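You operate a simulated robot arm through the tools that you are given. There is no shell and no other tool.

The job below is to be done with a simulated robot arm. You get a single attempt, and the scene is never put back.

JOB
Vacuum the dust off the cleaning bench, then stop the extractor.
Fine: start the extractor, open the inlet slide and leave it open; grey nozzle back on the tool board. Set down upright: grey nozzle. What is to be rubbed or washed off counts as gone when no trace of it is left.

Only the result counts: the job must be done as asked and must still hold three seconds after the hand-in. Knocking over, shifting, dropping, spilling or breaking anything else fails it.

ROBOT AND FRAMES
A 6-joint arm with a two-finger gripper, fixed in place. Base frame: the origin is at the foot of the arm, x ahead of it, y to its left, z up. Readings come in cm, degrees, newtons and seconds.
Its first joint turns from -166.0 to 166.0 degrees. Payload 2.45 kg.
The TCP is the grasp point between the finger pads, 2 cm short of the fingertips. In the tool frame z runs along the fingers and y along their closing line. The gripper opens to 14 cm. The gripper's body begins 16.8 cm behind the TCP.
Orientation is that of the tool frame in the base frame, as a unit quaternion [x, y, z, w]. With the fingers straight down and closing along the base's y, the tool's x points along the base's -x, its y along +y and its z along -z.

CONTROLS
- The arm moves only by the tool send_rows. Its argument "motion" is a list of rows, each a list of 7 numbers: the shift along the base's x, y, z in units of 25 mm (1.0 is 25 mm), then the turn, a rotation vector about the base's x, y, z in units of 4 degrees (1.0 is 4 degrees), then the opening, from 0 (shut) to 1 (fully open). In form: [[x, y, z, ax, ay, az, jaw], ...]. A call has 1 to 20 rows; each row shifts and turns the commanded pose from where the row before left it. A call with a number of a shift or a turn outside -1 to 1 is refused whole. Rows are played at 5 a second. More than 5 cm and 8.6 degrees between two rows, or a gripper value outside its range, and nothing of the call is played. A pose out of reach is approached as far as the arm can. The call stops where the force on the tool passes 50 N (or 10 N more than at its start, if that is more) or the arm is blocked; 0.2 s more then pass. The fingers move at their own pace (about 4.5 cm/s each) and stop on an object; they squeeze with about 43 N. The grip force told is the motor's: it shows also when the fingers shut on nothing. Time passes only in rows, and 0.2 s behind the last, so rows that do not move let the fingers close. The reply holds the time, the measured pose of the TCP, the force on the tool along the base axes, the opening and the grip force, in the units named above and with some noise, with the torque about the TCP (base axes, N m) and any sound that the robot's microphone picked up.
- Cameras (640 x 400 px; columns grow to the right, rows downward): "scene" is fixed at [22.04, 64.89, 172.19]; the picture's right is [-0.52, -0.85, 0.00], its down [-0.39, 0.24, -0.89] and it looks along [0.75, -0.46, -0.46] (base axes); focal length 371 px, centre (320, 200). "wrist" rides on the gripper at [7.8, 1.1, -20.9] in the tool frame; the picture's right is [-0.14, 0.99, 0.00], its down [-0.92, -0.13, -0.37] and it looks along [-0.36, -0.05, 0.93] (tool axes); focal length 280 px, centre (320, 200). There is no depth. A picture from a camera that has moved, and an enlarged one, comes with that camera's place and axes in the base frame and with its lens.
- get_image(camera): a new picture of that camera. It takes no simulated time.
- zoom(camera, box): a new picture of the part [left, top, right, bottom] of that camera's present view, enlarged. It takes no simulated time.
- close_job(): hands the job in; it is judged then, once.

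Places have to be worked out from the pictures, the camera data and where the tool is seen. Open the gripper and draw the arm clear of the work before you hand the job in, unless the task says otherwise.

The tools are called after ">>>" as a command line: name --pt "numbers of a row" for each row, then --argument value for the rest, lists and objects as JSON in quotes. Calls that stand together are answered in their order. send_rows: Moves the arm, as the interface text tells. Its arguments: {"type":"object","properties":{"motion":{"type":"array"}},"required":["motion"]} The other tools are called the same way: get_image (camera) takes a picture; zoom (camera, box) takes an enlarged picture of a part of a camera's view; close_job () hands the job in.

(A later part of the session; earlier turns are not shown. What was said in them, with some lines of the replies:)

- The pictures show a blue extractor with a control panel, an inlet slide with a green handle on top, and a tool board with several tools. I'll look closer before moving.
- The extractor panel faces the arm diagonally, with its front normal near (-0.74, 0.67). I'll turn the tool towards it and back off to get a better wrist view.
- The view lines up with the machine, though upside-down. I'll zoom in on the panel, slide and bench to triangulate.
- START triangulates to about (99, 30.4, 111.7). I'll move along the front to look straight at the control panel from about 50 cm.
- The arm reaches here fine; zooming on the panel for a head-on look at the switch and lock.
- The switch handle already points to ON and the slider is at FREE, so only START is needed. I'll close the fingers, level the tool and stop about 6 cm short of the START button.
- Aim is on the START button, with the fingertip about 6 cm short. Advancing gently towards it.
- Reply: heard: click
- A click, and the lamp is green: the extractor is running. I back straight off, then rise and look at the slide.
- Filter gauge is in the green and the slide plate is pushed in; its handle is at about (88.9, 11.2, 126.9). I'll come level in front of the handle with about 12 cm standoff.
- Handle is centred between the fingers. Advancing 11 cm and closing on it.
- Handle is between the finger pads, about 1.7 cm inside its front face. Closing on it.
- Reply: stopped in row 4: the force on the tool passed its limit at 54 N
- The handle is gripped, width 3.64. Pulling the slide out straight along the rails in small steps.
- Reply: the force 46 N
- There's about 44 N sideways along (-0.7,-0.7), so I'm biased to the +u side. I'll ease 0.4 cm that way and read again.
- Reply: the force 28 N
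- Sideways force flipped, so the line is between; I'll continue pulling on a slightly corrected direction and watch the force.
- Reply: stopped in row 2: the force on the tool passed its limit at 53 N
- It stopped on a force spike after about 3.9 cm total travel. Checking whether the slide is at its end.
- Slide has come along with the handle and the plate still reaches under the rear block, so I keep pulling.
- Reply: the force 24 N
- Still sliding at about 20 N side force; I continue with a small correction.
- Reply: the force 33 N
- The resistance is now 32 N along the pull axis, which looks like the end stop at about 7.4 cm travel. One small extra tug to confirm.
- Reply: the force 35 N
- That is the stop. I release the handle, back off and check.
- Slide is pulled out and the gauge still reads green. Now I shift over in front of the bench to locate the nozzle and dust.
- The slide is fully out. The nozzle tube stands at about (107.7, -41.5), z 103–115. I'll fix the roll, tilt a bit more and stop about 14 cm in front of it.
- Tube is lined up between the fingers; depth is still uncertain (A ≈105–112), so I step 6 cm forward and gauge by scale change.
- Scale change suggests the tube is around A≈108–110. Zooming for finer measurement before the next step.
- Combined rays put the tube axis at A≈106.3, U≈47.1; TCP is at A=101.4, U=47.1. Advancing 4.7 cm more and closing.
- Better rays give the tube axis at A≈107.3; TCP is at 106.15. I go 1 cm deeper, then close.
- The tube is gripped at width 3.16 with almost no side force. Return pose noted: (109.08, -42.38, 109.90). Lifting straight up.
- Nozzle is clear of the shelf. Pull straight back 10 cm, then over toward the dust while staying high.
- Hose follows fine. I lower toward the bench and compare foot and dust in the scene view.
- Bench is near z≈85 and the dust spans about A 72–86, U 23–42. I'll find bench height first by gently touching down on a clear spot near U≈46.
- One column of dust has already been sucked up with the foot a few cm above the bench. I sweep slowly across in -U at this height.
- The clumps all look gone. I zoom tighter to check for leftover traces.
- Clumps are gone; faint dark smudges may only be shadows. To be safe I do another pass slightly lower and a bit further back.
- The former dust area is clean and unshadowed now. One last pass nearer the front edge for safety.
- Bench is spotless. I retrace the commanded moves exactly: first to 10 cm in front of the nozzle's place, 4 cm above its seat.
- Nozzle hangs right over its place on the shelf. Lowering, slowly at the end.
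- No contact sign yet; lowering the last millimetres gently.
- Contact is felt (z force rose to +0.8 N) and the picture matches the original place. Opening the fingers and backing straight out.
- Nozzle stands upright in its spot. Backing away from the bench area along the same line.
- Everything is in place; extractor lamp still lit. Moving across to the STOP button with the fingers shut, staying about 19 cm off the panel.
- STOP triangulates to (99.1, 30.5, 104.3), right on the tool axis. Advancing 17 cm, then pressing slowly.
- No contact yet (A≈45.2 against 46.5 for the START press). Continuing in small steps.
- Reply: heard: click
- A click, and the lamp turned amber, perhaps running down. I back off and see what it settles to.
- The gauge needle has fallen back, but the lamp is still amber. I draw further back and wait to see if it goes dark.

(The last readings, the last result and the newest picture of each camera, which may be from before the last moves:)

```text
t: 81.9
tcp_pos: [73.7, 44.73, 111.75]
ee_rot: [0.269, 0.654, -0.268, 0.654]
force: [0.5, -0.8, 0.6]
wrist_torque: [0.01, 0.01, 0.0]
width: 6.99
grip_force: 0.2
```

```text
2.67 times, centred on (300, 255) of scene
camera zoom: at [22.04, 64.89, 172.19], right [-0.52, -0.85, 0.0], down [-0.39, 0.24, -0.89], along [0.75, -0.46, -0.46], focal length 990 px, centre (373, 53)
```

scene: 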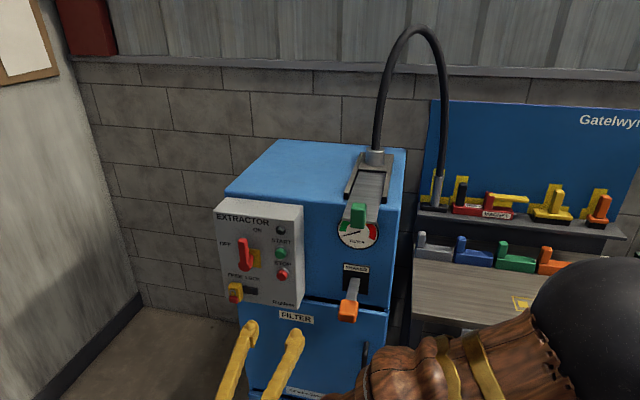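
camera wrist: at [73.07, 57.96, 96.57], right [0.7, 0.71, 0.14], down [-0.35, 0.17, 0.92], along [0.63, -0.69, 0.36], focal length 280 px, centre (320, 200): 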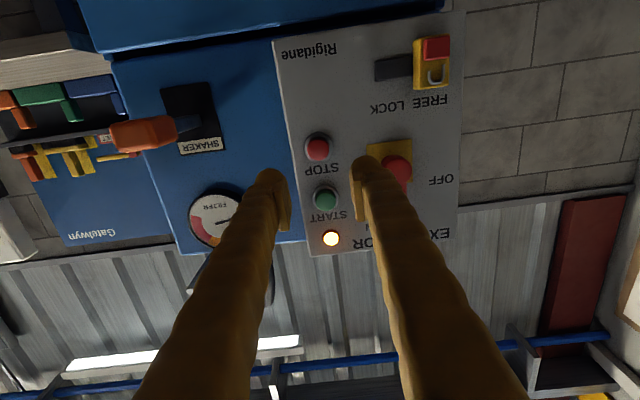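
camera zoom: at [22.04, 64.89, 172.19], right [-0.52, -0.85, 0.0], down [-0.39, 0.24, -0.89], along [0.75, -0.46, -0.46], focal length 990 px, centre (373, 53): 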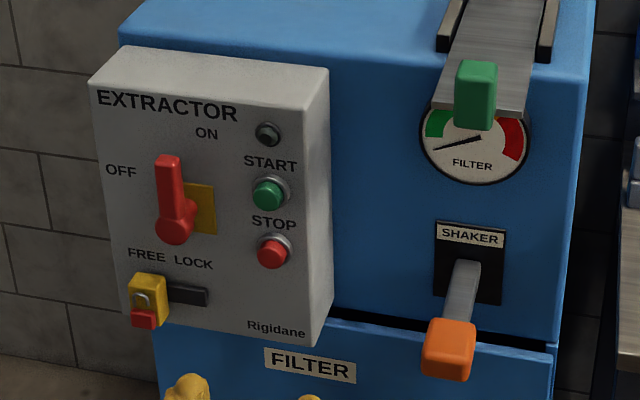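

Lamp is dark and the gauge at rest: the extractor has stopped. I lift the arm clear for a last check of bench and nozzle.

>>> send_rows --pt "-0.6 0 1 0 0 0 0.8" --pt "-0.6 0 1 0 0 0 1" --pt "-0.6 0 1 0 0 0 1" --pt "-0.6 0 1 0 0 0 1" --pt "-0.6 0 1 0 0 0 1" --pt "-0.6 0 1 0 0 0 1" --pt "-0.6 0 1 0 0 0 1" --pt "-0.6 0 1 0 0 0 1" --pt "-0.6 0 1 0 0 0 1" --pt "-0.6 0 1 0 0 0 1" --pt "-0.6 0 1 0 0 0 1" --pt "-0.6 0 1 0 0 0 1"

>>> get_image --camera "scene"

>>> zoom --camera "scene" --box '[400, 150, 640, 330]'

```text
t: 84.5
tcp_pos: [55.96, 44.29, 141.36]
ee_rot: [0.268, 0.654, -0.272, 0.653]
force: [0.1, 1.1, -0.6]
wrist_torque: [0.0, 0.01, 0.01]
width: 14.0
grip_force: 0.0
```

```text
taken
```

scene: 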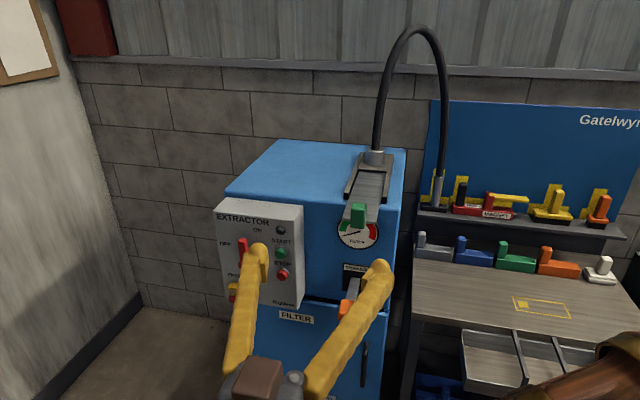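

```text
2.22 times, centred on (520, 240) of scene
camera zoom: at [22.04, 64.89, 172.19], right [-0.52, -0.85, 0.0], down [-0.39, 0.24, -0.89], along [0.75, -0.46, -0.46], focal length 825 px, centre (-124, 111)
```

zoom: 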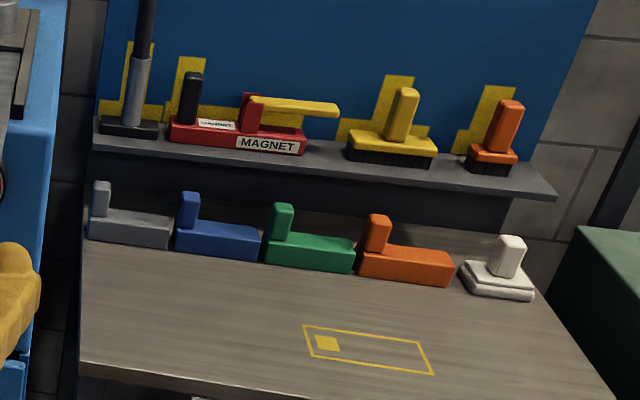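

The last pictures show no dust on the bench and the nozzle upright on the board. The slide is open, the extractor has stopped, and the arm is clear with an empty, open gripper. Handing in.

>>> close_job

```text
The job is handed in.
```

The bench is vacuumed clean and the extractor is stopped. I've handed the job in, but the judging result hasn't come back.

- **Extractor:** I pressed START, and the lamp lit green. After vacuuming I pressed STOP. The lamp turned amber for a few seconds and then went dark, and the gauge needle dropped back to rest. The main switch was already at ON, so I left it there.
- **Inlet slide:** I pulled it out to its stop, about 7.4 cm, and left it open.
- **Dust:** I made three passes with the nozzle just above the bench. The last pictures show no dust left.
- **Grey nozzle:** It is back upright in its original place on the tool board.

Nothing else on the bench or board looks moved in the final picture. The arm is clear of the work with the gripper open.
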